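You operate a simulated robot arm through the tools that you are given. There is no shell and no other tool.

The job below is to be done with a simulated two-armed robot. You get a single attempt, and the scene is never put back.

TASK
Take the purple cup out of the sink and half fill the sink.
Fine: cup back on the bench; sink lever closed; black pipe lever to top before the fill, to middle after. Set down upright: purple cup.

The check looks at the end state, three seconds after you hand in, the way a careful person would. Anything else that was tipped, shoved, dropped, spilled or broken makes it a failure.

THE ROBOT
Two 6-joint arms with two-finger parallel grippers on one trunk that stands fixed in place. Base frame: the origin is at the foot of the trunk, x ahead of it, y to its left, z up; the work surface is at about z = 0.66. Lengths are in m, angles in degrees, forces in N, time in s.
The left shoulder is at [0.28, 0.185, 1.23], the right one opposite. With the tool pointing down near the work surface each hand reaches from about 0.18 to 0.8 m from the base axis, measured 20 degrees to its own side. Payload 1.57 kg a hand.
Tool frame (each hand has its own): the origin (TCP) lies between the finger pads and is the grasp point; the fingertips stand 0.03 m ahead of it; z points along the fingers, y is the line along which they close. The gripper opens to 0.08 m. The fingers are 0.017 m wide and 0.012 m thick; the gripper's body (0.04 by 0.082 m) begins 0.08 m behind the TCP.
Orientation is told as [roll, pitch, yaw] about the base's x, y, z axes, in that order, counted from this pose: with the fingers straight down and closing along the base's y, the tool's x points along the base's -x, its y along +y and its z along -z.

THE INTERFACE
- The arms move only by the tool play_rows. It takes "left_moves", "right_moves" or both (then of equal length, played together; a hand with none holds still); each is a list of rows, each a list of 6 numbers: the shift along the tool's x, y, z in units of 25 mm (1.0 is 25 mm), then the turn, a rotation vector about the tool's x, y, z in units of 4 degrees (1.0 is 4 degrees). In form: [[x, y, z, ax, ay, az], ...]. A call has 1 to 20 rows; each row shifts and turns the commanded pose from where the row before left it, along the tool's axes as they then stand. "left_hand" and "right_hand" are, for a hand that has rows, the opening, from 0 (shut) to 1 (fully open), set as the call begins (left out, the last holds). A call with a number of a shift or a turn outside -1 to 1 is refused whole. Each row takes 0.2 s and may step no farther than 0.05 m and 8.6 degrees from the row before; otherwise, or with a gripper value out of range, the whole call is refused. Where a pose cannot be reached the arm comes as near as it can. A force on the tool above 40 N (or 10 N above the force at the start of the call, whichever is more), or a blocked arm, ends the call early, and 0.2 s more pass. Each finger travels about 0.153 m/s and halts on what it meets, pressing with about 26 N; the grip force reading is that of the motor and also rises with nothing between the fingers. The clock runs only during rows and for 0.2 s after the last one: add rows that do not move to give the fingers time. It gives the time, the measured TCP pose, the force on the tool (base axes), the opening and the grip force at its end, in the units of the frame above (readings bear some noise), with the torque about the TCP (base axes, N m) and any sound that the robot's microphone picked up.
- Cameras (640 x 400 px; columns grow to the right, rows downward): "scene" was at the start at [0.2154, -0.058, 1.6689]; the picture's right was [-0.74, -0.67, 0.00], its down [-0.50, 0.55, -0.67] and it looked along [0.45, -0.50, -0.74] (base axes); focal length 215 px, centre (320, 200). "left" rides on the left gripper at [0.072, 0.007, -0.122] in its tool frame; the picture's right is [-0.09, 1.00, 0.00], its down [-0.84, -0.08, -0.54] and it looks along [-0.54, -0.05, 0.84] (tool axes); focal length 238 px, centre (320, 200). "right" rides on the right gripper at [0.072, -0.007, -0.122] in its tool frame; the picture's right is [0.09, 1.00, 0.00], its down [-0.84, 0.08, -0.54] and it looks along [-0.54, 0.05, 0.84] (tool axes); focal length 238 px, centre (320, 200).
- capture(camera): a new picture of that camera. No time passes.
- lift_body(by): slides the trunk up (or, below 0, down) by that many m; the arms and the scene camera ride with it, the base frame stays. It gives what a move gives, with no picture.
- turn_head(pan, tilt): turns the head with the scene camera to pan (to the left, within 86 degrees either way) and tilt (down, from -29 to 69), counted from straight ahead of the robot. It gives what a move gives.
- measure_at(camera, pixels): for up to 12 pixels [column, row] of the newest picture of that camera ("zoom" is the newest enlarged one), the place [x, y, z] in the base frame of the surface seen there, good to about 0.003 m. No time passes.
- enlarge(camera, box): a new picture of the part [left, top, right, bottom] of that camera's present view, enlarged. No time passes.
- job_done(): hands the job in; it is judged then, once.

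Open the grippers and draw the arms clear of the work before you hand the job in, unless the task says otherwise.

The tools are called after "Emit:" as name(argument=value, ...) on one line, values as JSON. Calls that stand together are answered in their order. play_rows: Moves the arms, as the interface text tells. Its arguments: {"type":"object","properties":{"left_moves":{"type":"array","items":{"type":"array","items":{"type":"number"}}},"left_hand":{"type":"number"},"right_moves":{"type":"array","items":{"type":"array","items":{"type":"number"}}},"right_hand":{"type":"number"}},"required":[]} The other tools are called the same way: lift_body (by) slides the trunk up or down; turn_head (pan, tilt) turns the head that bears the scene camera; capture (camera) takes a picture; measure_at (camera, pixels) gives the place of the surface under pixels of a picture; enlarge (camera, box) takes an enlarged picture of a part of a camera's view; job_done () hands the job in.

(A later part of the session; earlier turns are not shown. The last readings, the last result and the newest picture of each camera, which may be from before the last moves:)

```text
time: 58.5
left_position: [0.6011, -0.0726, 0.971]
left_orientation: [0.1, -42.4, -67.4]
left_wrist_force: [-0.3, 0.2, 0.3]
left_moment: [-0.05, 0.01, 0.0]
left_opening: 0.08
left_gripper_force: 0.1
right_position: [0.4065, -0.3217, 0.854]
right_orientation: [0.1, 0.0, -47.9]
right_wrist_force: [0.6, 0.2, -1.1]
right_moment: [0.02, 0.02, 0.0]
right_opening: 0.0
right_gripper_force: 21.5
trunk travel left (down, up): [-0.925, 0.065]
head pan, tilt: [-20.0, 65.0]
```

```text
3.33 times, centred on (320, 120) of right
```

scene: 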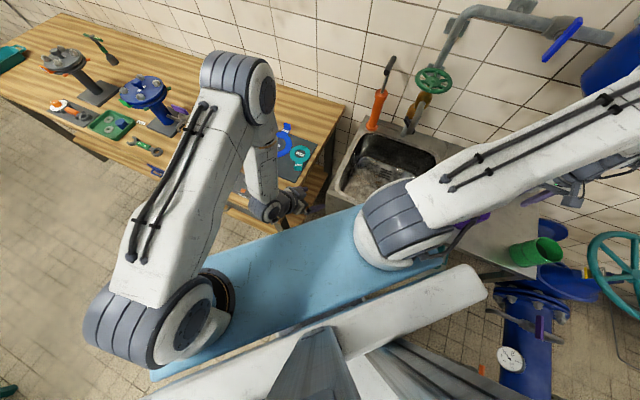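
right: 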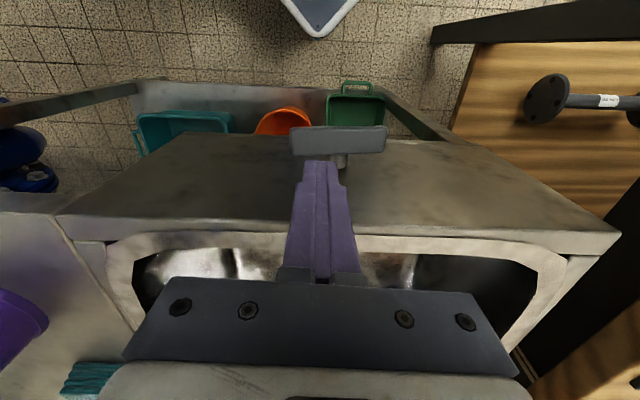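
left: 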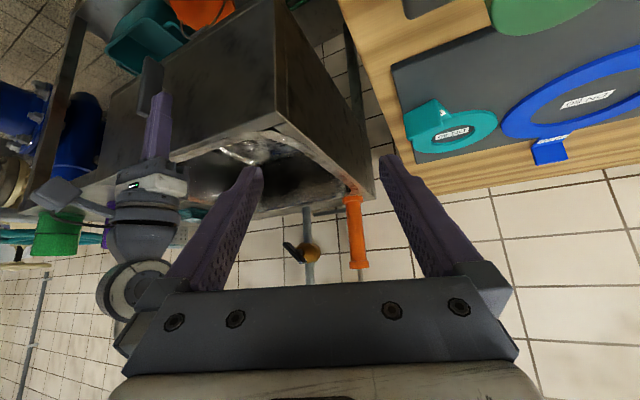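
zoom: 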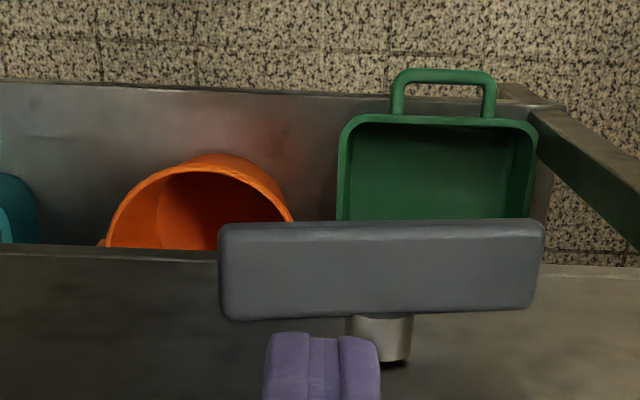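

Emit:
measure_at(camera="zoom", pixels=[[240, 270], [300, 268], [380, 265], [450, 262], [520, 260], [240, 305], [520, 298], [240, 238], [520, 232]])

```text
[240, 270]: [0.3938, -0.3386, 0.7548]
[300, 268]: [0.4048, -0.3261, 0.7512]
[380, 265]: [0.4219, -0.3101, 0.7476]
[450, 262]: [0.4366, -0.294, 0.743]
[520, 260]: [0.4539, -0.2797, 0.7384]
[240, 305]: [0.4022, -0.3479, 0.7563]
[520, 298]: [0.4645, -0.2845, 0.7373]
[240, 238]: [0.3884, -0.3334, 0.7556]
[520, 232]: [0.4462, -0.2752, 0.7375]
```

The bar still slopes: right end z≈0.7555, left end z≈0.738, so about 12° short of horizontal. I'll press its right end further down (S≈0.077) until it is level or a stop is felt.

Emit:
play_rows(right_moves=[[0, -0.4, 0.6, 0, 0, 0], [0, 0, 0.9, 0, 0, 0], [0, 0, 0.9, 0, 0, 0], [0, 0, 0.3, 0, 0, 0], [0, 0, 0.08, 0, 0, 0], [0, 0, 0.08, 0, 0, 0], [0, 0, 0.08, 0, 0, 0]])

```text
time: 60.1
left_position: [0.6002, -0.0738, 0.9711]
left_orientation: [0.1, -42.4, -67.5]
left_wrist_force: [1.0, 0.2, -0.3]
left_moment: [0.02, 0.01, 0.0]
left_opening: 0.08
left_gripper_force: 0.1
right_position: [0.3967, -0.3291, 0.7797]
right_orientation: [-0.1, 0.0, -48.1]
right_wrist_force: [-1.9, -1.7, 3.0]
right_moment: [-0.09, 0.08, -0.01]
right_opening: 0.0
right_gripper_force: 21.0
trunk travel left (down, up): [-0.925, 0.065]
head pan, tilt: [-20.0, 65.0]
```

Light contact (3 N) at tip z≈0.750. I'll continue down in 1.5 mm steps.

Emit:
play_rows(right_moves=[[0, 0, 0.06, 0, 0, 0], [0, 0, 0.06, 0, 0, 0], [0, 0, 0.06, 0, 0, 0]])

Emit:
enlarge(camera="right", box=[220, 90, 400, 210])

```text
time: 60.9
left_position: [0.601, -0.0728, 0.9717]
left_orientation: [0.0, -42.4, -67.5]
left_wrist_force: [-0.4, 0.5, -0.5]
left_moment: [-0.03, -0.02, 0.0]
left_opening: 0.0801
left_gripper_force: 0.0
right_position: [0.3983, -0.3287, 0.7761]
right_orientation: [0.0, 0.0, -48.0]
right_wrist_force: [0.0, -0.6, 35.2]
right_moment: [0.06, 0.02, -0.32]
right_opening: 0.0
right_gripper_force: 21.4
trunk travel left (down, up): [-0.925, 0.065]
head pan, tilt: [-20.0, 65.0]
```

```text
3.33 times, centred on (310, 150) of right
```

zoom: 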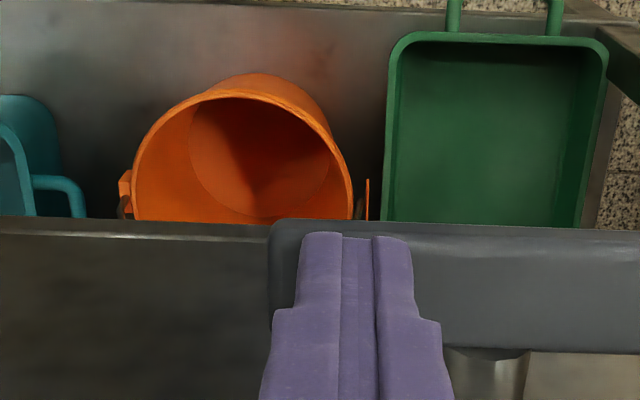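

A hard stop (35 N) at horizontal: the lever is fully turned. I'll back off upwards and look.

Emit:
play_rows(right_moves=[[0, 0, -0.2, 0, 0, 0], [0, 0, -0.8, 0, 0, 0], [0, 0, -0.9, 0, 0, 0], [0, 0, -0.9, 0, 0, 0], [0, 0, -0.9, 0, 0, 0], [0, -0.3, -0.9, 0, 0, 0], [0, -0.6, -0.6, 0, 0, 0], [-0.3, -0.6, -0.6, 0, 0, 0]])

Emit:
capture(camera="right")

Emit:
enlarge(camera="right", box=[260, 40, 440, 160])

```text
time: 62.7
left_position: [0.6002, -0.0727, 0.9705]
left_orientation: [0.1, -42.3, -67.5]
left_wrist_force: [-1.1, 0.4, 0.0]
left_moment: [0.04, 0.03, 0.02]
left_opening: 0.0799
left_gripper_force: 0.1
right_position: [0.3766, -0.3605, 0.9194]
right_orientation: [0.0, 0.0, -48.1]
right_wrist_force: [0.4, -0.4, 0.5]
right_moment: [0.01, -0.01, 0.01]
right_opening: 0.0001
right_gripper_force: 21.3
trunk travel left (down, up): [-0.925, 0.065]
head pan, tilt: [-20.0, 65.0]
```

```text
taken
```

right: 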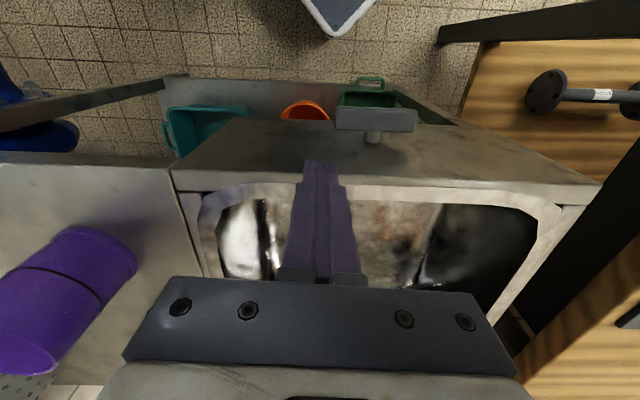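

```text
3.33 times, centred on (350, 100) of right
```

zoom: 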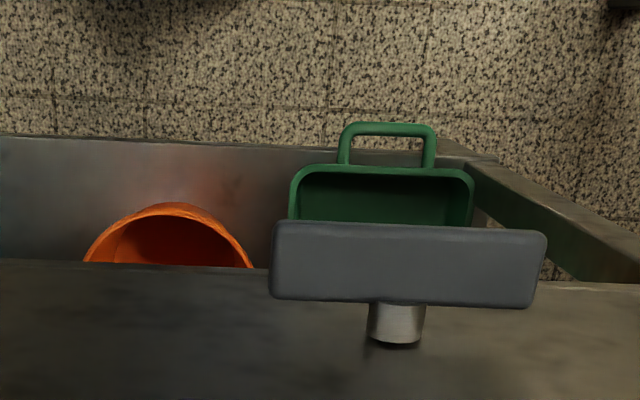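

The drain lever is now horizontal. Next the black pipe lever: I'll raise the right hand and bring it right of the spout (F≈0.68, S≈−0.08, z≈1.12), then turn it to point along +x from the right.

Emit:
play_rows(right_moves=[[0, -0.3, -1, 0, 0, 0], [-0.5, -0.6, -1, 0, 0, 0], [-0.8, -0.6, -1, 0, 0, 0], [-0.9, -0.6, -1, 0, 0, 0], [-0.9, -0.6, -1, 0, 0, 0], [-0.9, -0.6, -1, 0, 0, 0], [-0.9, -0.6, -1, 0, 0, 0], [-0.9, -0.6, -1, 0, 0, 0], [0, 0, 0, 0, 0, -1], [0, 0, 0, 0, 0, -1], [0, 0, 0, 0, 0, -1], [0, 0, 0, 0, 0, -1], [0, 0, 0, 0, 0, -1], [0, 0, 0, 0, 0, -1], [0, 0, 0, 0, 0, -1], [0, 0, 0, 0, 0, -1], [0, 0, 0, 0, 0, -1], [0, 0, 0, 0, 0, -1], [0, 0, 0, 0, 0, -1], [0, 0, 0, 0, 0, -1]])

Emit:
capture(camera="right")

Emit:
capture(camera="scene")

```text
time: 66.9
left_position: [0.6008, -0.0735, 0.9706]
left_orientation: [0.1, -42.4, -67.4]
left_wrist_force: [0.3, 0.0, -0.4]
left_moment: [0.03, -0.01, -0.02]
left_opening: 0.0799
left_gripper_force: 0.1
right_position: [0.3877, -0.5424, 1.1183]
right_orientation: [-0.1, -0.1, 0.1]
right_wrist_force: [-0.4, -0.9, -0.6]
right_moment: [0.05, 0.01, 0.04]
right_opening: 0.0001
right_gripper_force: 21.8
trunk travel left (down, up): [-0.925, 0.065]
head pan, tilt: [-20.0, 65.0]
```

```text
taken
```

right: 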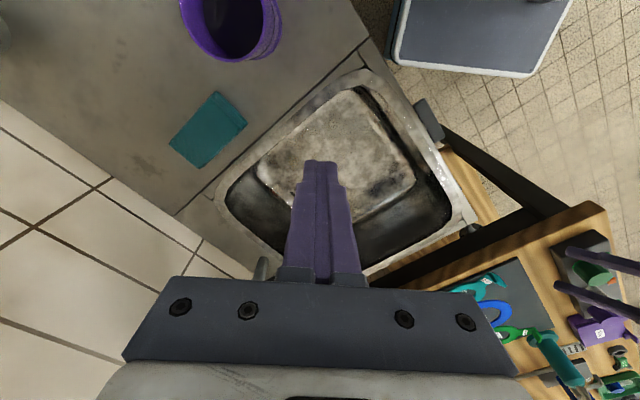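

```text
taken
```

scene: 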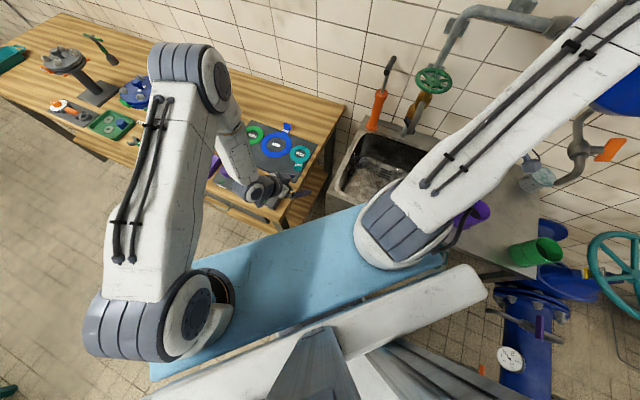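

Now I'll pitch the right hand up by 56° so that it points along +x, and look at the lever.

Emit:
play_rows(right_moves=[[0, 0, 0, 0, -1, 0], [0, 0, 0, 0, -1, 0], [0, 0, 0, 0, -1, 0], [0, 0, 0, 0, -1, 0], [0, 0, 0, 0, -1, 0], [0, 0, 0, 0, -1, 0], [0, 0, 0, 0, -1, 0], [0, 0, 0, 0, -1, 0], [0, 0, 0, 0, -1, 0], [0, 0, 0, 0, -1, 0], [0, 0, 0, 0, -1, 0], [0, 0, 0, 0, -1, 0], [0, 0, 0, 0, -1, 0], [0, 0, 0, 0, -1, 0]])

Emit:
capture(camera="right")

Emit:
capture(camera="left")

```text
time: 69.9
left_position: [0.6002, -0.0731, 0.9705]
left_orientation: [0.0, -42.3, -67.5]
left_wrist_force: [-0.6, -0.8, 0.3]
left_moment: [0.0, -0.02, 0.01]
left_opening: 0.08
left_gripper_force: 0.2
right_position: [0.3888, -0.5422, 1.1182]
right_orientation: [-0.1, -56.1, 0.1]
right_wrist_force: [-0.5, -0.8, -0.6]
right_moment: [0.04, 0.0, 0.0]
right_opening: 0.0
right_gripper_force: 21.7
trunk travel left (down, up): [-0.925, 0.065]
head pan, tilt: [-20.0, 65.0]
```

```text
taken
```

right: 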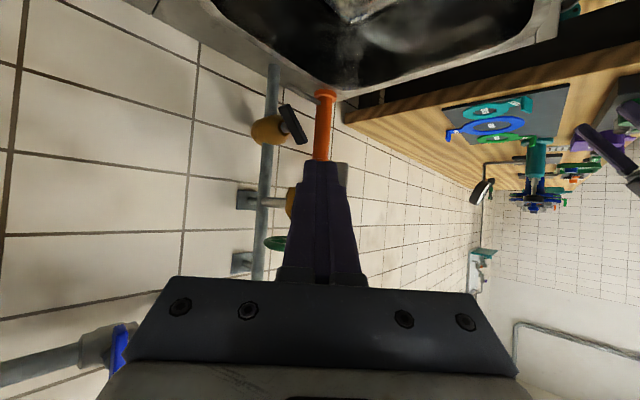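

```text
taken
```

left: 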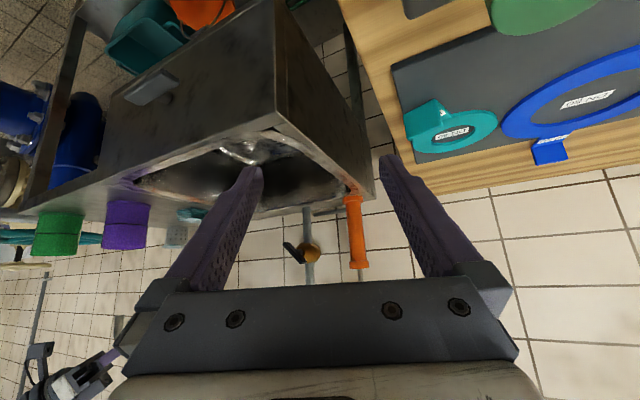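

The pose is reached. The black lever is at about [293,125] in the right picture; I'll enlarge and measure it.

Emit:
enlarge(camera="right", box=[230, 60, 350, 170])

Emit:
measure_at(camera="right", pixels=[[284, 107], [304, 142], [294, 125], [288, 128], [270, 130], [265, 90], [262, 180], [290, 200], [276, 243]])

```text
3.64 times, centred on (290, 115) of right
```

zoom: 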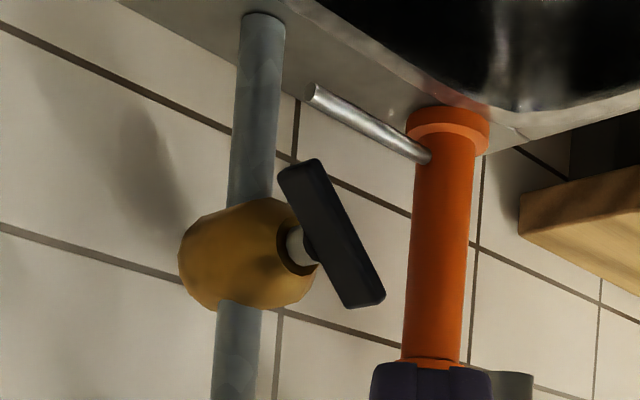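

```text
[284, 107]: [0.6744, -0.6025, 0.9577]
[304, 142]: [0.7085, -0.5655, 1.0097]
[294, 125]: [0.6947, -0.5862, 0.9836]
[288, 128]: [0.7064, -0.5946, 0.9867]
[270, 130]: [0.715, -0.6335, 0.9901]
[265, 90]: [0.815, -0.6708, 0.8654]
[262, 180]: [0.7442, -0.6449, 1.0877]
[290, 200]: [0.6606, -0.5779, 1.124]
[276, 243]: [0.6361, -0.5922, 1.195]
```

The lever's centre is at S≈0.123, z≈0.984 with lower-right end at S≈0.098, z≈0.958. I'll bring the closed fingertip to the upper-right of that lower end, in two stages.

Emit:
play_rows(right_moves=[[-0.148, -0.249, 0.9, 0, 0, 0], [-0.148, -0.249, 0.9, 0, 0, 0], [-0.148, -0.249, 0.9, 0, 0, 0], [-0.148, -0.249, 0.9, 0, 0, 0], [-0.148, -0.249, 0.9, 0, 0, 0], [-0.148, -0.249, 0.9, 0, 0, 0], [-0.148, -0.249, 0.9, 0, 0, 0], [-0.148, -0.249, 0.9, 0, 0, 0], [-0.148, -0.249, 0.9, 0, 0, 0]])

Emit:
capture(camera="right")

Emit:
capture(camera="left")

Emit:
capture(camera="scene")

```text
time: 71.9
left_position: [0.6001, -0.0739, 0.9703]
left_orientation: [0.1, -42.4, -67.5]
left_wrist_force: [-0.2, -0.4, 0.1]
left_moment: [-0.02, -0.01, 0.02]
left_opening: 0.0801
left_gripper_force: 0.1
right_position: [0.5767, -0.5989, 1.0308]
right_orientation: [0.0, -56.0, 0.1]
right_wrist_force: [-0.1, -0.9, -0.3]
right_moment: [-0.01, -0.02, -0.02]
right_opening: 0.0
right_gripper_force: 21.1
trunk travel left (down, up): [-0.925, 0.065]
head pan, tilt: [-20.0, 65.0]
```

```text
taken
```

right: 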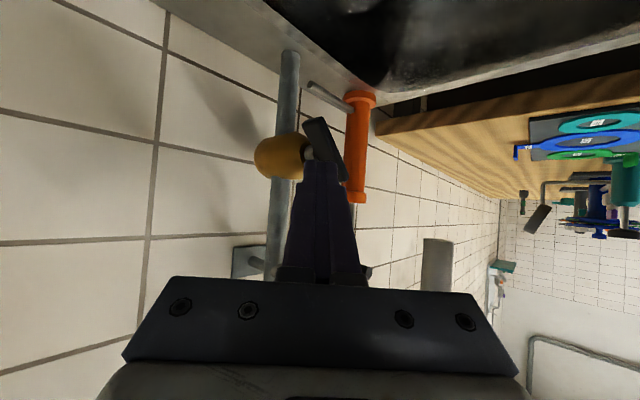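

```text
taken
```

left: 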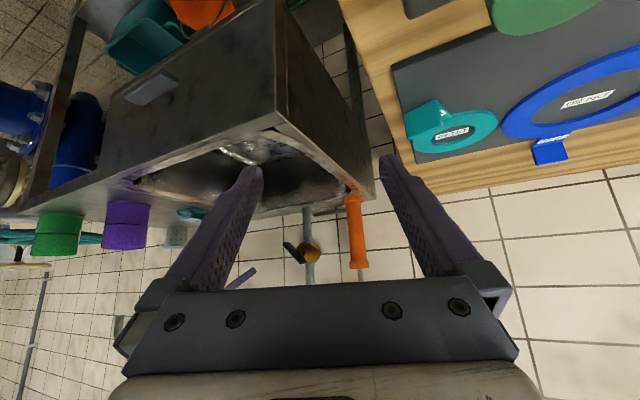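

```text
taken
```

scene: 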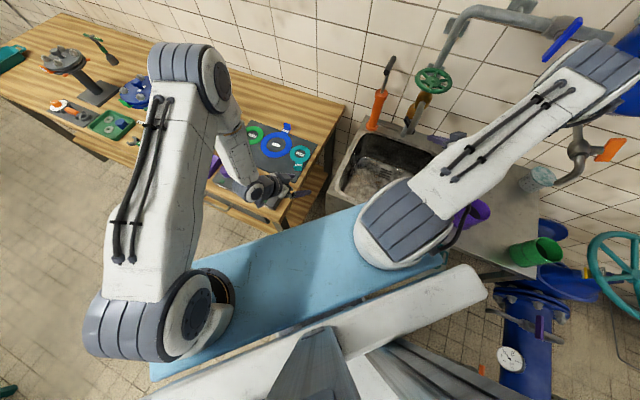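

The right elbow appears near the blue tank in the scene picture; I'll measure elbow and tank points to know the clearance.

Emit:
measure_at(camera="scene", pixels=[[600, 60], [580, 55], [625, 75], [570, 100], [625, 110], [632, 45], [610, 150], [578, 150], [560, 100], [540, 175]])

Emit:
turn_head(pan=-70, tilt=35)

Emit:
capture(camera="scene")

```text
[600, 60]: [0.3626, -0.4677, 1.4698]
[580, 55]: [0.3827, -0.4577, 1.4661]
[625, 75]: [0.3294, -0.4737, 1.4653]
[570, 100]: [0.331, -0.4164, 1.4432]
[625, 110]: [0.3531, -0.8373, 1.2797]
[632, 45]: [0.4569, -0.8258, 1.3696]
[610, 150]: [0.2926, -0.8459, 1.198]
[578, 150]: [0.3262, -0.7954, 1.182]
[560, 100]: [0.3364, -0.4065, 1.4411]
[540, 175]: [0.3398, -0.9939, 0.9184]
```

```text
time: 73.0
left_position: [0.6019, -0.0732, 0.9711]
left_orientation: [0.1, -42.5, -67.5]
left_wrist_force: [-0.3, 0.2, -0.8]
left_moment: [-0.01, 0.02, -0.03]
left_opening: 0.0799
left_gripper_force: 0.1
right_position: [0.576, -0.5991, 1.0315]
right_orientation: [0.0, -56.0, 0.0]
right_wrist_force: [0.3, 0.5, 0.4]
right_moment: [0.0, 0.05, -0.03]
right_opening: 0.0
right_gripper_force: 21.6
trunk travel left (down, up): [-0.925, 0.065]
head pan, tilt: [-70.0, 35.0]
```

```text
taken
```

scene: 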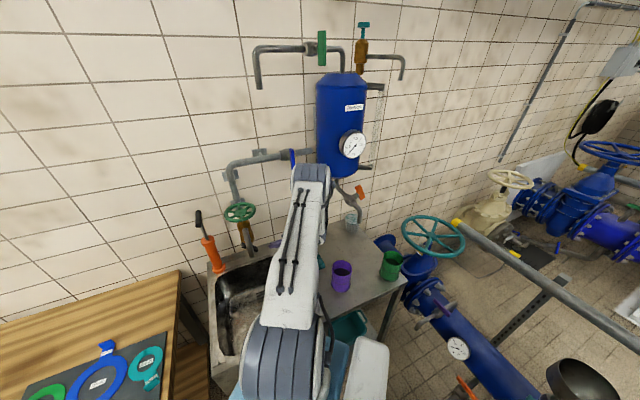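

Elbow clearance to the tank is over 0.25 m. I'll continue the last stage to the pre-contact point.

Emit:
play_rows(right_moves=[[-0.148, -0.249, 0.9, 0, 0, 0], [-0.148, -0.249, 0.9, 0, 0, 0], [-0.1, -0.249, 0.7, 0, 0, 0]])

Emit:
capture(camera="right")

Emit:
enlarge(camera="left", box=[220, 180, 380, 290])

```text
time: 73.8
left_position: [0.6006, -0.0736, 0.9706]
left_orientation: [0.2, -42.4, -67.5]
left_wrist_force: [-0.3, 0.0, 0.4]
left_moment: [0.02, 0.0, 0.0]
left_opening: 0.0802
left_gripper_force: 0.0
right_position: [0.6328, -0.6161, 1.0063]
right_orientation: [0.0, -56.0, -0.1]
right_wrist_force: [0.3, 0.6, -0.3]
right_moment: [0.03, 0.01, 0.02]
right_opening: 0.0001
right_gripper_force: 21.1
trunk travel left (down, up): [-0.925, 0.065]
head pan, tilt: [-70.0, 35.0]
```

```text
taken
```

right: 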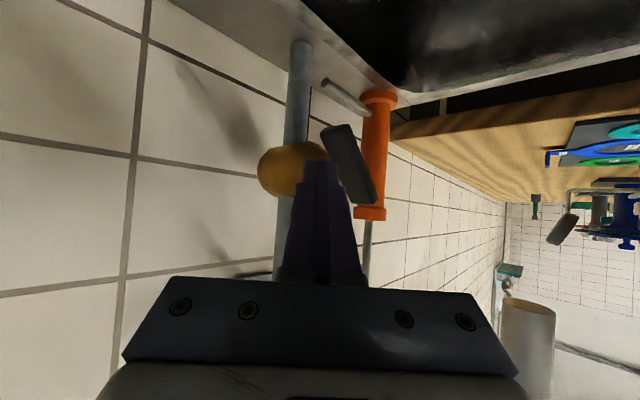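

```text
3.64 times, centred on (300, 235) of left
```

zoom: 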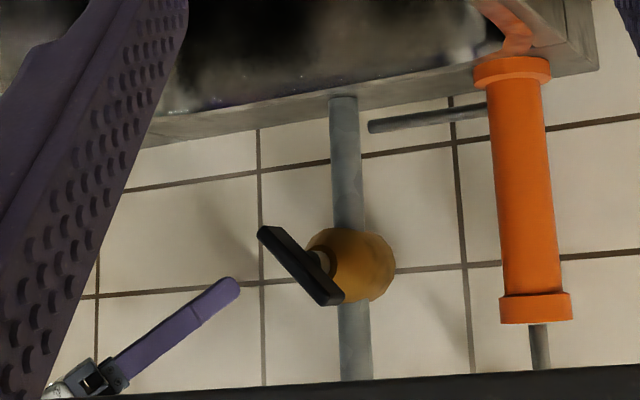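

The fingertip is at F≈0.898, S≈0.077, z≈0.99, just off the lever's lower-right arm. I'll move it left-and-down up to the lever's arm, then check.

Emit:
play_rows(right_moves=[[0.11, 0.2, 0.35, 0, 0, 0], [0.11, 0.2, 0.35, 0, 0, 0], [0.11, 0.2, 0.35, 0, 0, 0]])

Emit:
enlarge(camera="left", box=[220, 180, 380, 290])

Emit:
enlarge(camera="right", box=[240, 80, 420, 230])

```text
time: 74.6
left_position: [0.6016, -0.0735, 0.9708]
left_orientation: [0.1, -42.3, -67.5]
left_wrist_force: [-0.1, 0.3, -0.4]
left_moment: [0.02, 0.02, 0.01]
left_opening: 0.0801
left_gripper_force: 0.1
right_position: [0.6506, -0.6019, 0.9845]
right_orientation: [0.0, -56.1, 0.1]
right_wrist_force: [0.4, -0.4, 0.3]
right_moment: [0.0, 0.0, -0.01]
right_opening: 0.0
right_gripper_force: 21.6
trunk travel left (down, up): [-0.925, 0.065]
head pan, tilt: [-70.0, 35.0]
```

```text
3.64 times, centred on (300, 235) of left
```

zoom: 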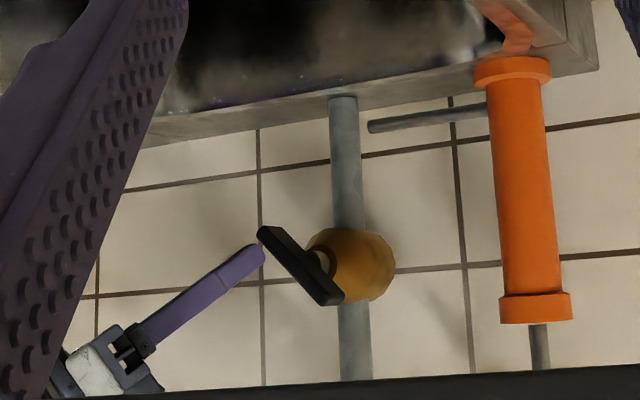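

```text
2.67 times, centred on (330, 155) of right
```

zoom: 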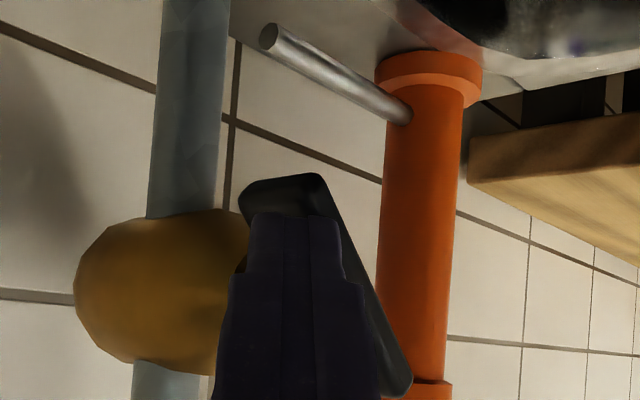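

The tip is just off the lever arm. I'll push 5 mm steps along left-down and watch force and movement.

Emit:
play_rows(right_moves=[[0.055, 0.1, 0.175, 0, 0, 0], [0.055, 0.1, 0.175, 0, 0, 0]])

Emit:
enlarge(camera="left", box=[220, 180, 380, 290])

```text
time: 75.2
left_position: [0.6011, -0.074, 0.9695]
left_orientation: [0.1, -42.4, -67.6]
left_wrist_force: [0.3, -0.5, 0.0]
left_moment: [0.01, 0.01, 0.03]
left_opening: 0.08
left_gripper_force: 0.1
right_position: [0.6543, -0.5984, 0.9765]
right_orientation: [0.1, -55.8, -0.2]
right_wrist_force: [-8.6, -2.6, -1.0]
right_moment: [-0.03, 0.12, 0.01]
right_opening: 0.0001
right_gripper_force: 21.5
trunk travel left (down, up): [-0.925, 0.065]
head pan, tilt: [-70.0, 35.0]
```

```text
3.64 times, centred on (300, 235) of left
```

zoom: 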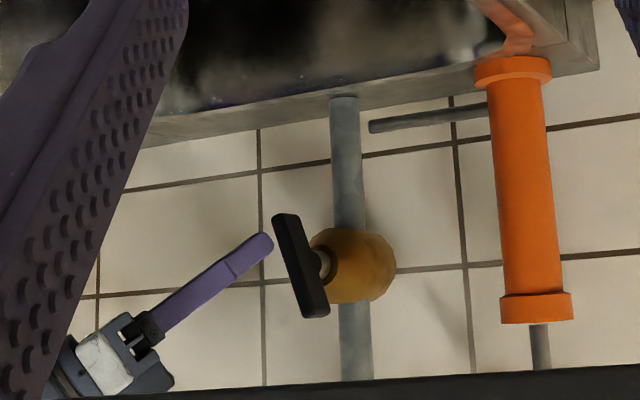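

The lever turned to near vertical. I'll keep pushing its lower arm left in 4 mm steps to find whether vertical is the stop.

Emit:
play_rows(right_moves=[[-0.066, 0.107, 0.0986, 0, 0, 0], [-0.066, 0.107, 0.0986, 0, 0, 0]])

Emit:
enlarge(camera="left", box=[220, 180, 380, 290])

```text
time: 75.8
left_position: [0.6014, -0.0746, 0.9707]
left_orientation: [0.1, -42.3, -67.6]
left_wrist_force: [1.0, 0.3, 0.7]
left_moment: [0.01, 0.02, 0.02]
left_opening: 0.0799
left_gripper_force: 0.0
right_position: [0.6594, -0.5938, 0.9745]
right_orientation: [0.2, -55.6, -0.3]
right_wrist_force: [-14.7, -10.3, -16.2]
right_moment: [-0.26, 0.67, -0.15]
right_opening: 0.0001
right_gripper_force: 21.6
trunk travel left (down, up): [-0.925, 0.065]
head pan, tilt: [-70.0, 35.0]
```

```text
3.64 times, centred on (300, 235) of left
```

zoom: 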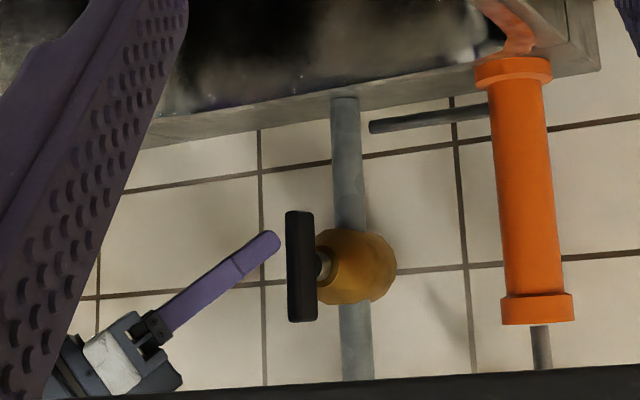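

Force rose to ~24 N with the bar vertical, suggesting a stop at vertical. I'll back the finger off and check the angle.

Emit:
play_rows(right_moves=[[0.13, -0.21, -0.2, 0, 0, 0], [0.13, -0.21, -0.3, 0, 0, 0], [0, -0.2, -0.6, 0, 0, 0], [0, 0, -0.8, 0, 0, 0]])

Emit:
enlarge(camera="left", box=[240, 200, 360, 280])

Emit:
enlarge(camera="right", box=[240, 80, 420, 230])

```text
time: 76.8
left_position: [0.6012, -0.0734, 0.9699]
left_orientation: [0.0, -42.4, -67.6]
left_wrist_force: [0.1, 0.2, 0.3]
left_moment: [0.0, -0.01, -0.02]
left_opening: 0.0799
left_gripper_force: 0.1
right_position: [0.6185, -0.6067, 0.9987]
right_orientation: [0.0, -56.0, 0.0]
right_wrist_force: [0.5, -0.6, 0.3]
right_moment: [-0.03, 0.0, 0.01]
right_opening: 0.0
right_gripper_force: 20.8
trunk travel left (down, up): [-0.925, 0.065]
head pan, tilt: [-70.0, 35.0]
```

```text
5.00 times, centred on (300, 240) of left
```

zoom: 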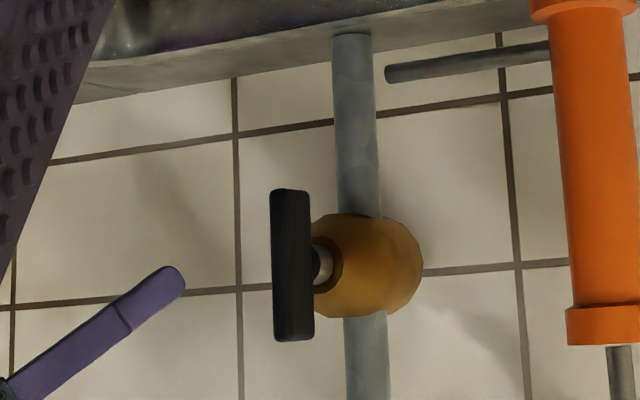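

```text
2.67 times, centred on (330, 155) of right
```

zoom: 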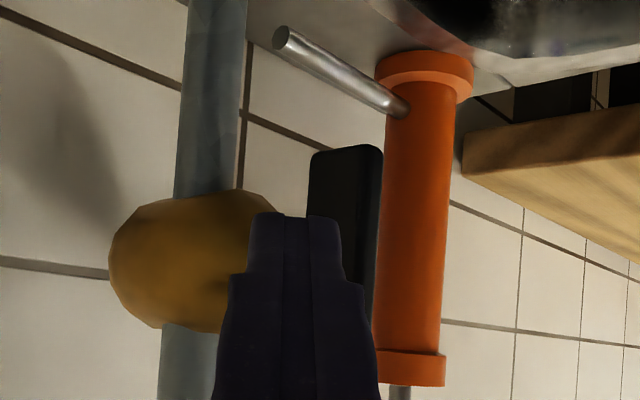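

The bar now stands vertical, in line with the pipe, apparently at a stop. To learn the lever's full travel I'll push its upper end left; first move the finger up beside the upper end.

Emit:
play_rows(right_moves=[[-0.748, -0.108, 0.034, 0, 0, 0], [-0.748, -0.108, 0.034, 0, 0, 0]])

Emit:
enlarge(camera="left", box=[240, 200, 360, 280])

Emit:
capture(camera="right")

```text
time: 77.4
left_position: [0.6008, -0.0732, 0.9709]
left_orientation: [0.1, -42.4, -67.6]
left_wrist_force: [0.1, 0.1, -0.1]
left_moment: [0.0, 0.0, -0.01]
left_opening: 0.0801
left_gripper_force: 0.1
right_position: [0.6421, -0.6148, 1.0279]
right_orientation: [0.0, -56.0, -0.1]
right_wrist_force: [0.7, -0.2, 0.3]
right_moment: [0.01, 0.04, 0.03]
right_opening: 0.0
right_gripper_force: 20.8
trunk travel left (down, up): [-0.925, 0.065]
head pan, tilt: [-70.0, 35.0]
```

```text
5.00 times, centred on (300, 240) of left
```

zoom: 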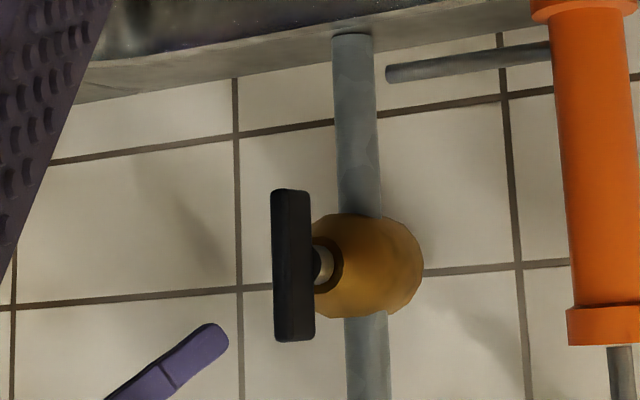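

```text
taken
```

right: 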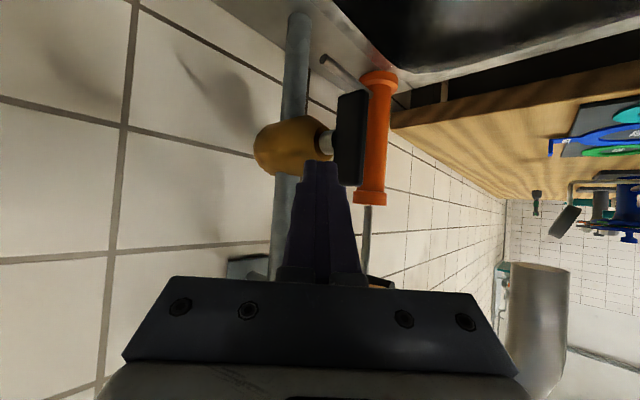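

The fingertip is level with the bar's upper end, ~2 cm to its right. I'll push it left in small steps.

Emit:
play_rows(right_moves=[[-0.121, 0.195, 0.18, 0, 0, 0], [-0.121, 0.195, 0.18, 0, 0, 0], [-0.121, 0.195, 0.18, 0, 0, 0], [-0.066, 0.107, 0.0986, 0, 0, 0], [-0.066, 0.107, 0.0986, 0, 0, 0]])

Emit:
enlarge(camera="left", box=[240, 200, 360, 280])

```text
time: 78.6
left_position: [0.6004, -0.0731, 0.9712]
left_orientation: [0.1, -42.4, -67.5]
left_wrist_force: [-0.6, 0.1, 0.0]
left_moment: [0.03, 0.02, -0.02]
left_opening: 0.0801
left_gripper_force: 0.1
right_position: [0.6634, -0.593, 1.0296]
right_orientation: [0.0, -56.0, 0.1]
right_wrist_force: [-2.1, -1.8, 1.5]
right_moment: [0.01, 0.01, -0.05]
right_opening: 0.0001
right_gripper_force: 20.6
trunk travel left (down, up): [-0.925, 0.065]
head pan, tilt: [-70.0, 35.0]
```

```text
5.00 times, centred on (300, 240) of left
```

zoom: 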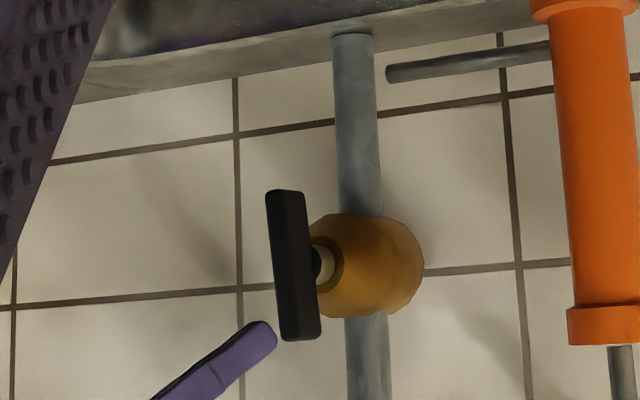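

The upper end has begun moving left (~5°). I'll continue pushing left with a slight descent.

Emit:
play_rows(right_moves=[[-0.066, 0.107, 0.0986, 0, 0, 0], [-0.066, 0.107, 0.0986, 0, 0, 0], [-0.05, 0.107, 0.11, 0, 0, 0], [-0.05, 0.107, 0.11, 0, 0, 0]])

Emit:
enlarge(camera="left", box=[240, 200, 360, 280])

```text
time: 79.6
left_position: [0.6001, -0.0731, 0.9715]
left_orientation: [0.1, -42.3, -67.5]
left_wrist_force: [0.0, -0.4, -0.2]
left_moment: [0.03, 0.02, 0.03]
left_opening: 0.0802
left_gripper_force: 0.1
right_position: [0.6768, -0.5813, 1.0278]
right_orientation: [0.1, -56.0, 0.0]
right_wrist_force: [-3.6, -2.8, 0.2]
right_moment: [-0.04, 0.06, -0.03]
right_opening: 0.0001
right_gripper_force: 21.5
trunk travel left (down, up): [-0.925, 0.065]
head pan, tilt: [-70.0, 35.0]
```

```text
5.00 times, centred on (300, 240) of left
```

zoom: 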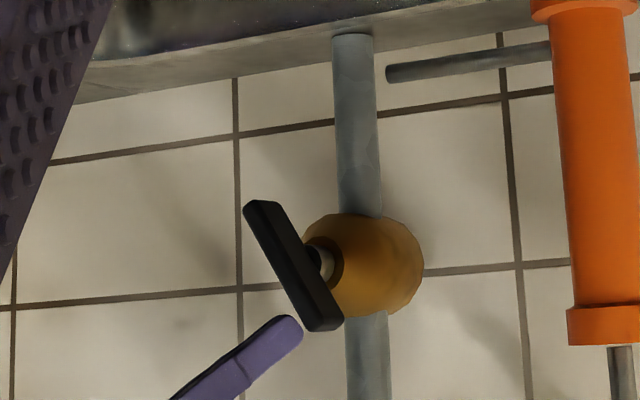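

It is about 35° now and moving freely. I'll continue along the arc (left and down) past 45° to find the other stop.

Emit:
play_rows(right_moves=[[0.033, 0.107, 0.166, 0, 0, 0], [0.033, 0.107, 0.166, 0, 0, 0], [0.033, 0.107, 0.166, 0, 0, 0], [0.033, 0.107, 0.166, 0, 0, 0]])

Emit:
enlarge(camera="left", box=[240, 200, 360, 280])

```text
time: 80.6
left_position: [0.6004, -0.0734, 0.971]
left_orientation: [0.1, -42.5, -67.5]
left_wrist_force: [0.4, -0.2, 0.7]
left_moment: [0.0, 0.02, 0.04]
left_opening: 0.0799
left_gripper_force: 0.1
right_position: [0.6881, -0.5704, 1.0155]
right_orientation: [0.0, -56.0, 0.0]
right_wrist_force: [-2.9, -1.2, 1.7]
right_moment: [-0.01, 0.04, -0.01]
right_opening: 0.0001
right_gripper_force: 20.9
trunk travel left (down, up): [-0.925, 0.065]
head pan, tilt: [-70.0, 35.0]
```

```text
5.00 times, centred on (300, 240) of left
```

zoom: 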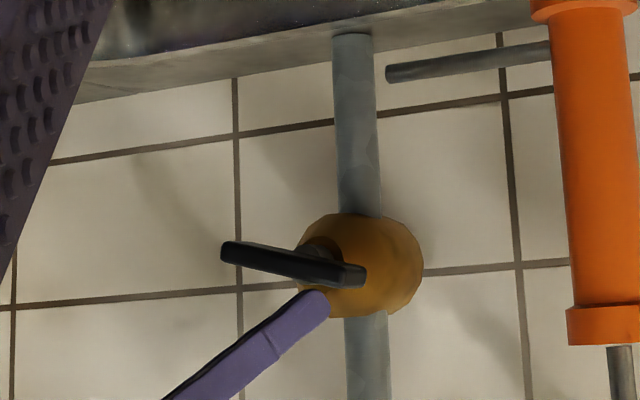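

The bar is past 45° (around 70°) with no stop yet. I'll press down further towards horizontal.

Emit:
play_rows(right_moves=[[0.09, 0.03, 0.09, 0, 0, 0], [0.09, 0.03, 0.09, 0, 0, 0], [0.09, 0.03, 0.09, 0, 0, 0]])

Emit:
enlarge(camera="left", box=[240, 200, 360, 280])

```text
time: 81.4
left_position: [0.6002, -0.0725, 0.9718]
left_orientation: [0.1, -42.4, -67.5]
left_wrist_force: [0.2, -0.3, -0.5]
left_moment: [-0.02, -0.01, 0.03]
left_opening: 0.0802
left_gripper_force: 0.0
right_position: [0.6892, -0.5693, 1.0098]
right_orientation: [-0.3, -56.3, 0.3]
right_wrist_force: [-4.5, 0.6, 16.7]
right_moment: [0.01, -0.25, 0.03]
right_opening: 0.0
right_gripper_force: 21.4
trunk travel left (down, up): [-0.925, 0.065]
head pan, tilt: [-70.0, 35.0]
```

```text
5.00 times, centred on (300, 240) of left
```

zoom: 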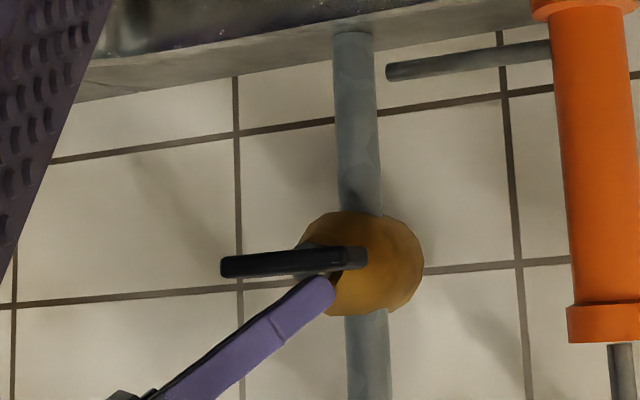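

The bar is now horizontal with a stop felt (~17 N), so its travel is vertical–horizontal with the initial 45° in the middle: vertical is "top", 45° is "middle". I'll lift off and move the finger to above the right arm of the bar.

Emit:
play_rows(right_moves=[[-0.663, 0, -0.447, 0, 0, 0], [0.515, -0.83, -0.765, 0, 0, 0], [0.515, -0.83, -0.765, 0, 0, 0]])

Emit:
enlarge(camera="left", box=[240, 200, 360, 280])

Emit:
measure_at(camera="zoom", pixels=[[230, 262], [260, 262], [300, 258], [340, 256], [360, 254]])

```text
time: 82.2
left_position: [0.6009, -0.0739, 0.9712]
left_orientation: [0.0, -42.4, -67.4]
left_wrist_force: [-0.3, -0.3, 0.2]
left_moment: [0.02, 0.0, -0.02]
left_opening: 0.08
left_gripper_force: 0.0
right_position: [0.6428, -0.612, 1.0262]
right_orientation: [0.0, -56.0, 0.0]
right_wrist_force: [-0.7, 0.0, -0.4]
right_moment: [0.01, 0.03, 0.01]
right_opening: 0.0
right_gripper_force: 21.8
trunk travel left (down, up): [-0.925, 0.065]
head pan, tilt: [-70.0, 35.0]
```

```text
5.00 times, centred on (300, 240) of left
```

zoom: 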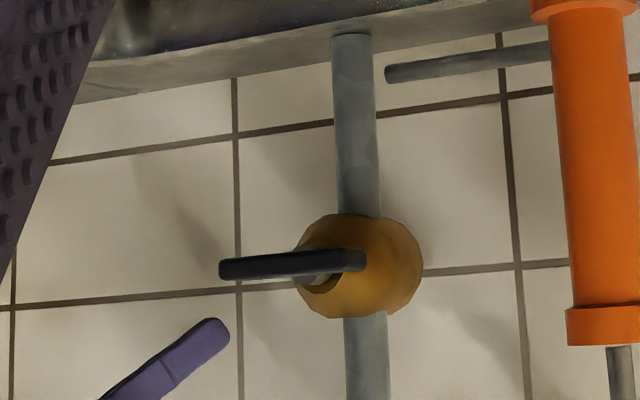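

```text
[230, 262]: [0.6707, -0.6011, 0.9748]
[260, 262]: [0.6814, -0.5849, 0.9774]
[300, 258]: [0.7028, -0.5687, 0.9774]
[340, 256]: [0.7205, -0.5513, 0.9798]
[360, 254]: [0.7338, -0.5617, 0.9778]
```

The bar is level. I'll push its right arm down along the arc back to the vertical ("top") position.

Emit:
play_rows(right_moves=[[0.298, 0.268, 0.56, 0, 0, 0], [0.192, 0.032, 0.173, 0, 0, 0], [0.192, 0.032, 0.173, 0, 0, 0], [0.192, 0.032, 0.173, 0, 0, 0], [0.192, 0.032, 0.173, 0, 0, 0], [0.192, 0.032, 0.173, 0, 0, 0]])

Emit:
enlarge(camera="left", box=[240, 200, 360, 280])

```text
time: 83.6
left_position: [0.6009, -0.0735, 0.9708]
left_orientation: [0.1, -42.4, -67.5]
left_wrist_force: [1.1, 0.1, -0.4]
left_moment: [0.01, 0.01, 0.01]
left_opening: 0.0802
left_gripper_force: 0.0
right_position: [0.6549, -0.5986, 0.9806]
right_orientation: [-0.1, -55.9, 0.1]
right_wrist_force: [-1.7, -0.9, 3.1]
right_moment: [0.01, -0.06, 0.06]
right_opening: 0.0001
right_gripper_force: 21.9
trunk travel left (down, up): [-0.925, 0.065]
head pan, tilt: [-70.0, 35.0]
```

```text
5.00 times, centred on (300, 240) of left
```

zoom: 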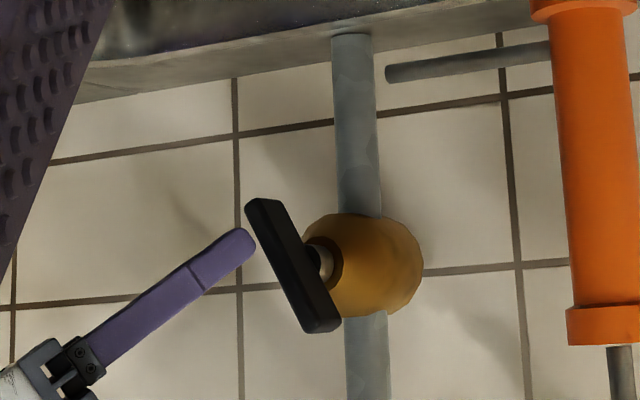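

It's ~33° from vertical now. I'll continue left-down and then left to the vertical stop.

Emit:
play_rows(right_moves=[[0.078, 0.072, 0.149, 0, 0, 0], [0.078, 0.072, 0.149, 0, 0, 0], [-0.04, 0.107, 0.11, 0, 0, 0], [-0.066, 0.107, 0.0986, 0, 0, 0]])

Emit:
enlarge(camera="left", box=[240, 200, 360, 280])

```text
time: 84.6
left_position: [0.5995, -0.0741, 0.9718]
left_orientation: [0.2, -42.4, -67.7]
left_wrist_force: [-0.9, 0.2, 0.0]
left_moment: [-0.02, 0.0, 0.03]
left_opening: 0.0801
left_gripper_force: 0.0
right_position: [0.6604, -0.5947, 0.9749]
right_orientation: [-0.1, -55.9, -0.5]
right_wrist_force: [-32.3, -16.6, 7.7]
right_moment: [-0.11, 0.15, -0.2]
right_opening: 0.0002
right_gripper_force: 21.1
trunk travel left (down, up): [-0.925, 0.065]
head pan, tilt: [-70.0, 35.0]
```

```text
5.00 times, centred on (300, 240) of left
```

zoom: 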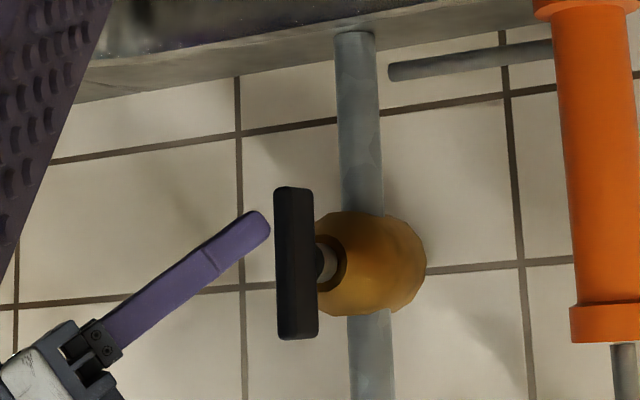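

The vertical stop is confirmed (36 N). I'll back the finger off to the right/front and verify the lever stays vertical.

Emit:
play_rows(right_moves=[[0.13, -0.3, -0.3, 0, 0, 0], [0.13, -0.3, -0.5, 0, 0, 0], [0, -0.2, -0.9, 0, 0, 0], [0, 0, -1, 0, 0, 0], [0, 0, -1, 0, 0, 0], [0, 0, -1, 0, 0, 0], [0, 0, -1, 0, 0, 0]])

Emit:
enlarge(camera="left", box=[240, 200, 360, 280])

Emit:
enlarge(camera="scene", box=[190, 140, 310, 260])

```text
time: 86.2
left_position: [0.6016, -0.0722, 0.9711]
left_orientation: [0.2, -42.4, -67.5]
left_wrist_force: [0.4, -0.8, -1.3]
left_moment: [-0.01, 0.0, -0.01]
left_opening: 0.0799
left_gripper_force: 0.1
right_position: [0.5426, -0.6112, 1.0472]
right_orientation: [0.0, -56.0, 0.0]
right_wrist_force: [0.1, 0.7, -1.4]
right_moment: [-0.03, 0.0, 0.01]
right_opening: 0.0
right_gripper_force: 21.7
trunk travel left (down, up): [-0.925, 0.065]
head pan, tilt: [-70.0, 35.0]
```

```text
5.00 times, centred on (300, 240) of left
```

zoom: 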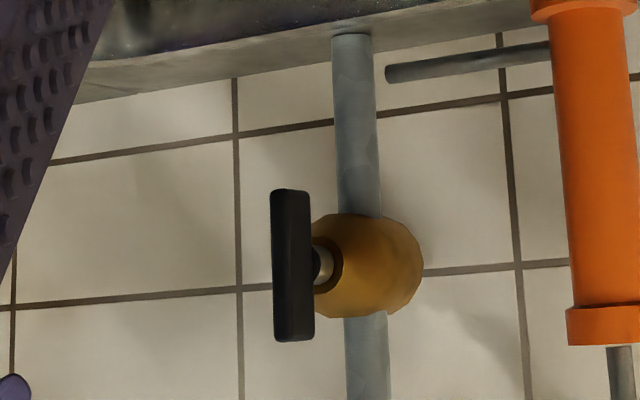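

```text
3.33 times, centred on (250, 200) of scene
```

zoom: 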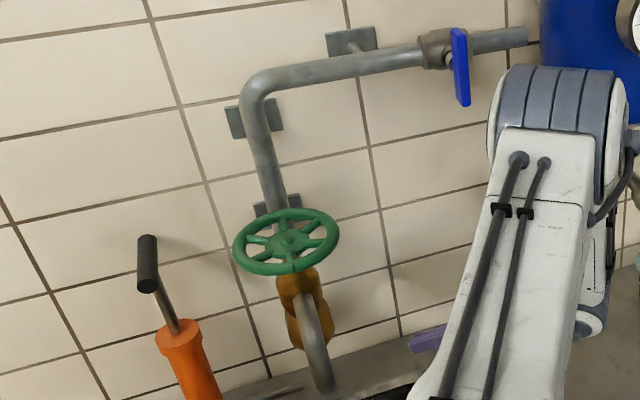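

The black lever stays vertical. I'll look closer at the wheel and at where the horizontal pipe with the blue lever ends.

Emit:
enlarge(camera="scene", box=[270, 130, 340, 180])

Emit:
enlarge(camera="scene", box=[220, 190, 270, 230])

Emit:
measure_at(camera="scene", pixels=[[239, 212], [225, 212], [254, 208], [240, 204], [238, 221], [290, 157], [305, 153], [300, 155], [307, 150], [230, 180], [255, 160]])

```text
8.00 times, centred on (305, 155) of scene
```

zoom: 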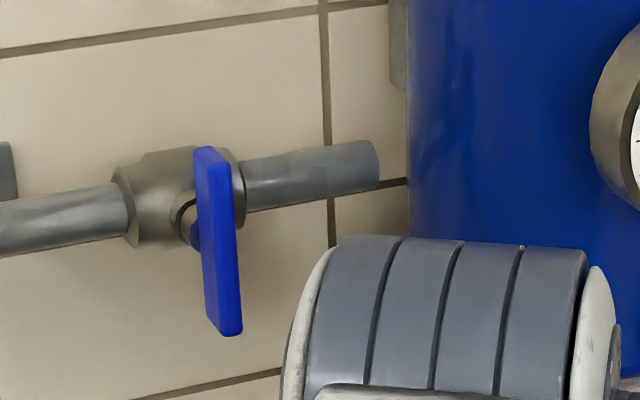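

```text
10.00 times, centred on (245, 210) of scene
```

zoom: 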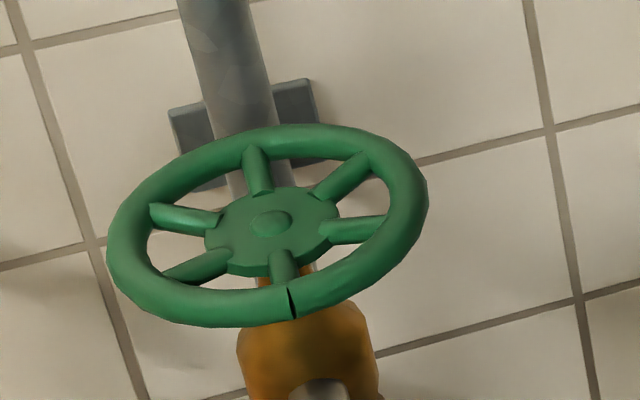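

```text
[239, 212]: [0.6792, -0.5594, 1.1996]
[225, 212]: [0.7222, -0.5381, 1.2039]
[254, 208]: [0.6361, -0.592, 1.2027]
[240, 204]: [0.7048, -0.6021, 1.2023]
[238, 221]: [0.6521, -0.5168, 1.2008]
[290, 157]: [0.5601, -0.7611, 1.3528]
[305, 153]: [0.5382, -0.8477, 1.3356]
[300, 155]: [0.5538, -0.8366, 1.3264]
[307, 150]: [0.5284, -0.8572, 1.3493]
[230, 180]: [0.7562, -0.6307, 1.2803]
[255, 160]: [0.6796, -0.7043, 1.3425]
```

The black lever is in line with the pipe ("top"); the wheel's centre is (0.679,−0.559,1.200), rim radius ≈0.05, with a notch mark on the rim. First I'll raise the left hand for a view down into the sink.

Emit:
play_rows(left_moves=[[-0.674, 0, -0.738, 0, 0, 0], [-0.674, 0, -0.738, 0, 0, 0], [-0.674, 0, -0.738, 0, 0, 0], [-0.674, 0, -0.738, 0, 0, 0], [-0.674, 0, -0.738, 0, 0, 0], [-0.674, 0, -0.738, 0, 0, 0], [-0.674, 0, -0.738, 0, 0, 0], [-0.674, 0, -0.738, 0, 0, 0], [-0.674, 0, -0.738, 0, 0, 0], [-0.674, 0, -0.738, 0, 0, 0], [-0.674, 0, -0.738, 0, 0, 0], [-0.674, 0, -0.738, 0, 0, 0], [-0.674, 0, -0.738, 0, 0, 0], [-0.674, 0, -0.738, 0, 0, 0]])

Emit:
play_rows(left_moves=[[0, 0, 0, 0, 1, 0], [0, 0, 0, 0, 1, 0], [0, 0, 0, 0, 1, 0], [0, 0, 0, 0, 1, 0], [0, 0, 0, 0, 1, 0], [0, 0, 0, 0, 1, 0], [0, 0, 0, 0, 1, 0], [0, 0, 0, 0, 1, 0], [0, 0, 0, 0, 1, 0], [0, 0, 0, 0, 1, 0], [0, 0, 0, 0, 0.6, 0], [0, 0, 0, 0, 0, -1], [0, 0, 0, 0, 0, -1], [0, 0, 0, 0, 0, -1], [0, 0, 0, 0, 0, -1], [0, 0, 0, 0, 0, -1]])

Emit:
capture(camera="left")

```text
time: 89.2
left_position: [0.6001, -0.0763, 1.3218]
left_orientation: [0.2, -42.3, -67.6]
left_wrist_force: [-1.0, -0.2, -0.3]
left_moment: [0.03, 0.0, 0.03]
left_opening: 0.0801
left_gripper_force: 0.1
right_position: [0.5433, -0.613, 1.0469]
right_orientation: [0.0, -56.0, 0.0]
right_wrist_force: [0.5, -0.2, -0.5]
right_moment: [-0.03, 0.02, 0.01]
right_opening: 0.0
right_gripper_force: 20.7
trunk travel left (down, up): [-0.925, 0.065]
head pan, tilt: [-70.0, 35.0]
```

```text
time: 92.6
left_position: [0.6041, -0.0455, 1.2809]
left_orientation: [-7.5, -13.1, -47.0]
left_wrist_force: [-0.2, -0.1, -1.2]
left_moment: [0.02, -0.03, 0.0]
left_opening: 0.0798
left_gripper_force: 0.0
left hand out of reach, approached as far as the arm can: row 6, 7, 8, 9, 10, 12, 13, 14, 15, 16
right_position: [0.5418, -0.6126, 1.0482]
right_orientation: [0.0, -56.0, -0.1]
right_wrist_force: [0.2, 1.2, -0.8]
right_moment: [0.0, -0.01, 0.0]
right_opening: 0.0002
right_gripper_force: 21.1
trunk travel left (down, up): [-0.925, 0.065]
head pan, tilt: [-70.0, 35.0]
```

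```text
taken
```

left: 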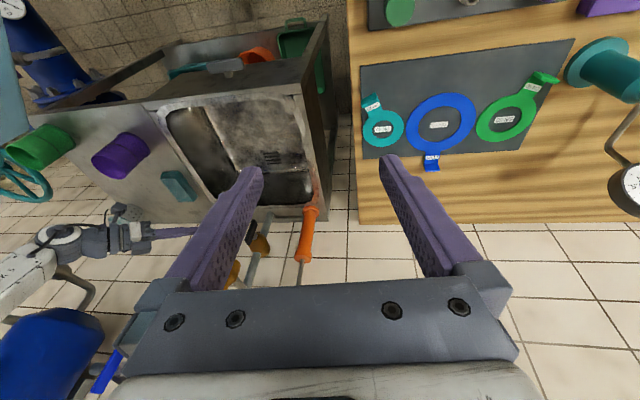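

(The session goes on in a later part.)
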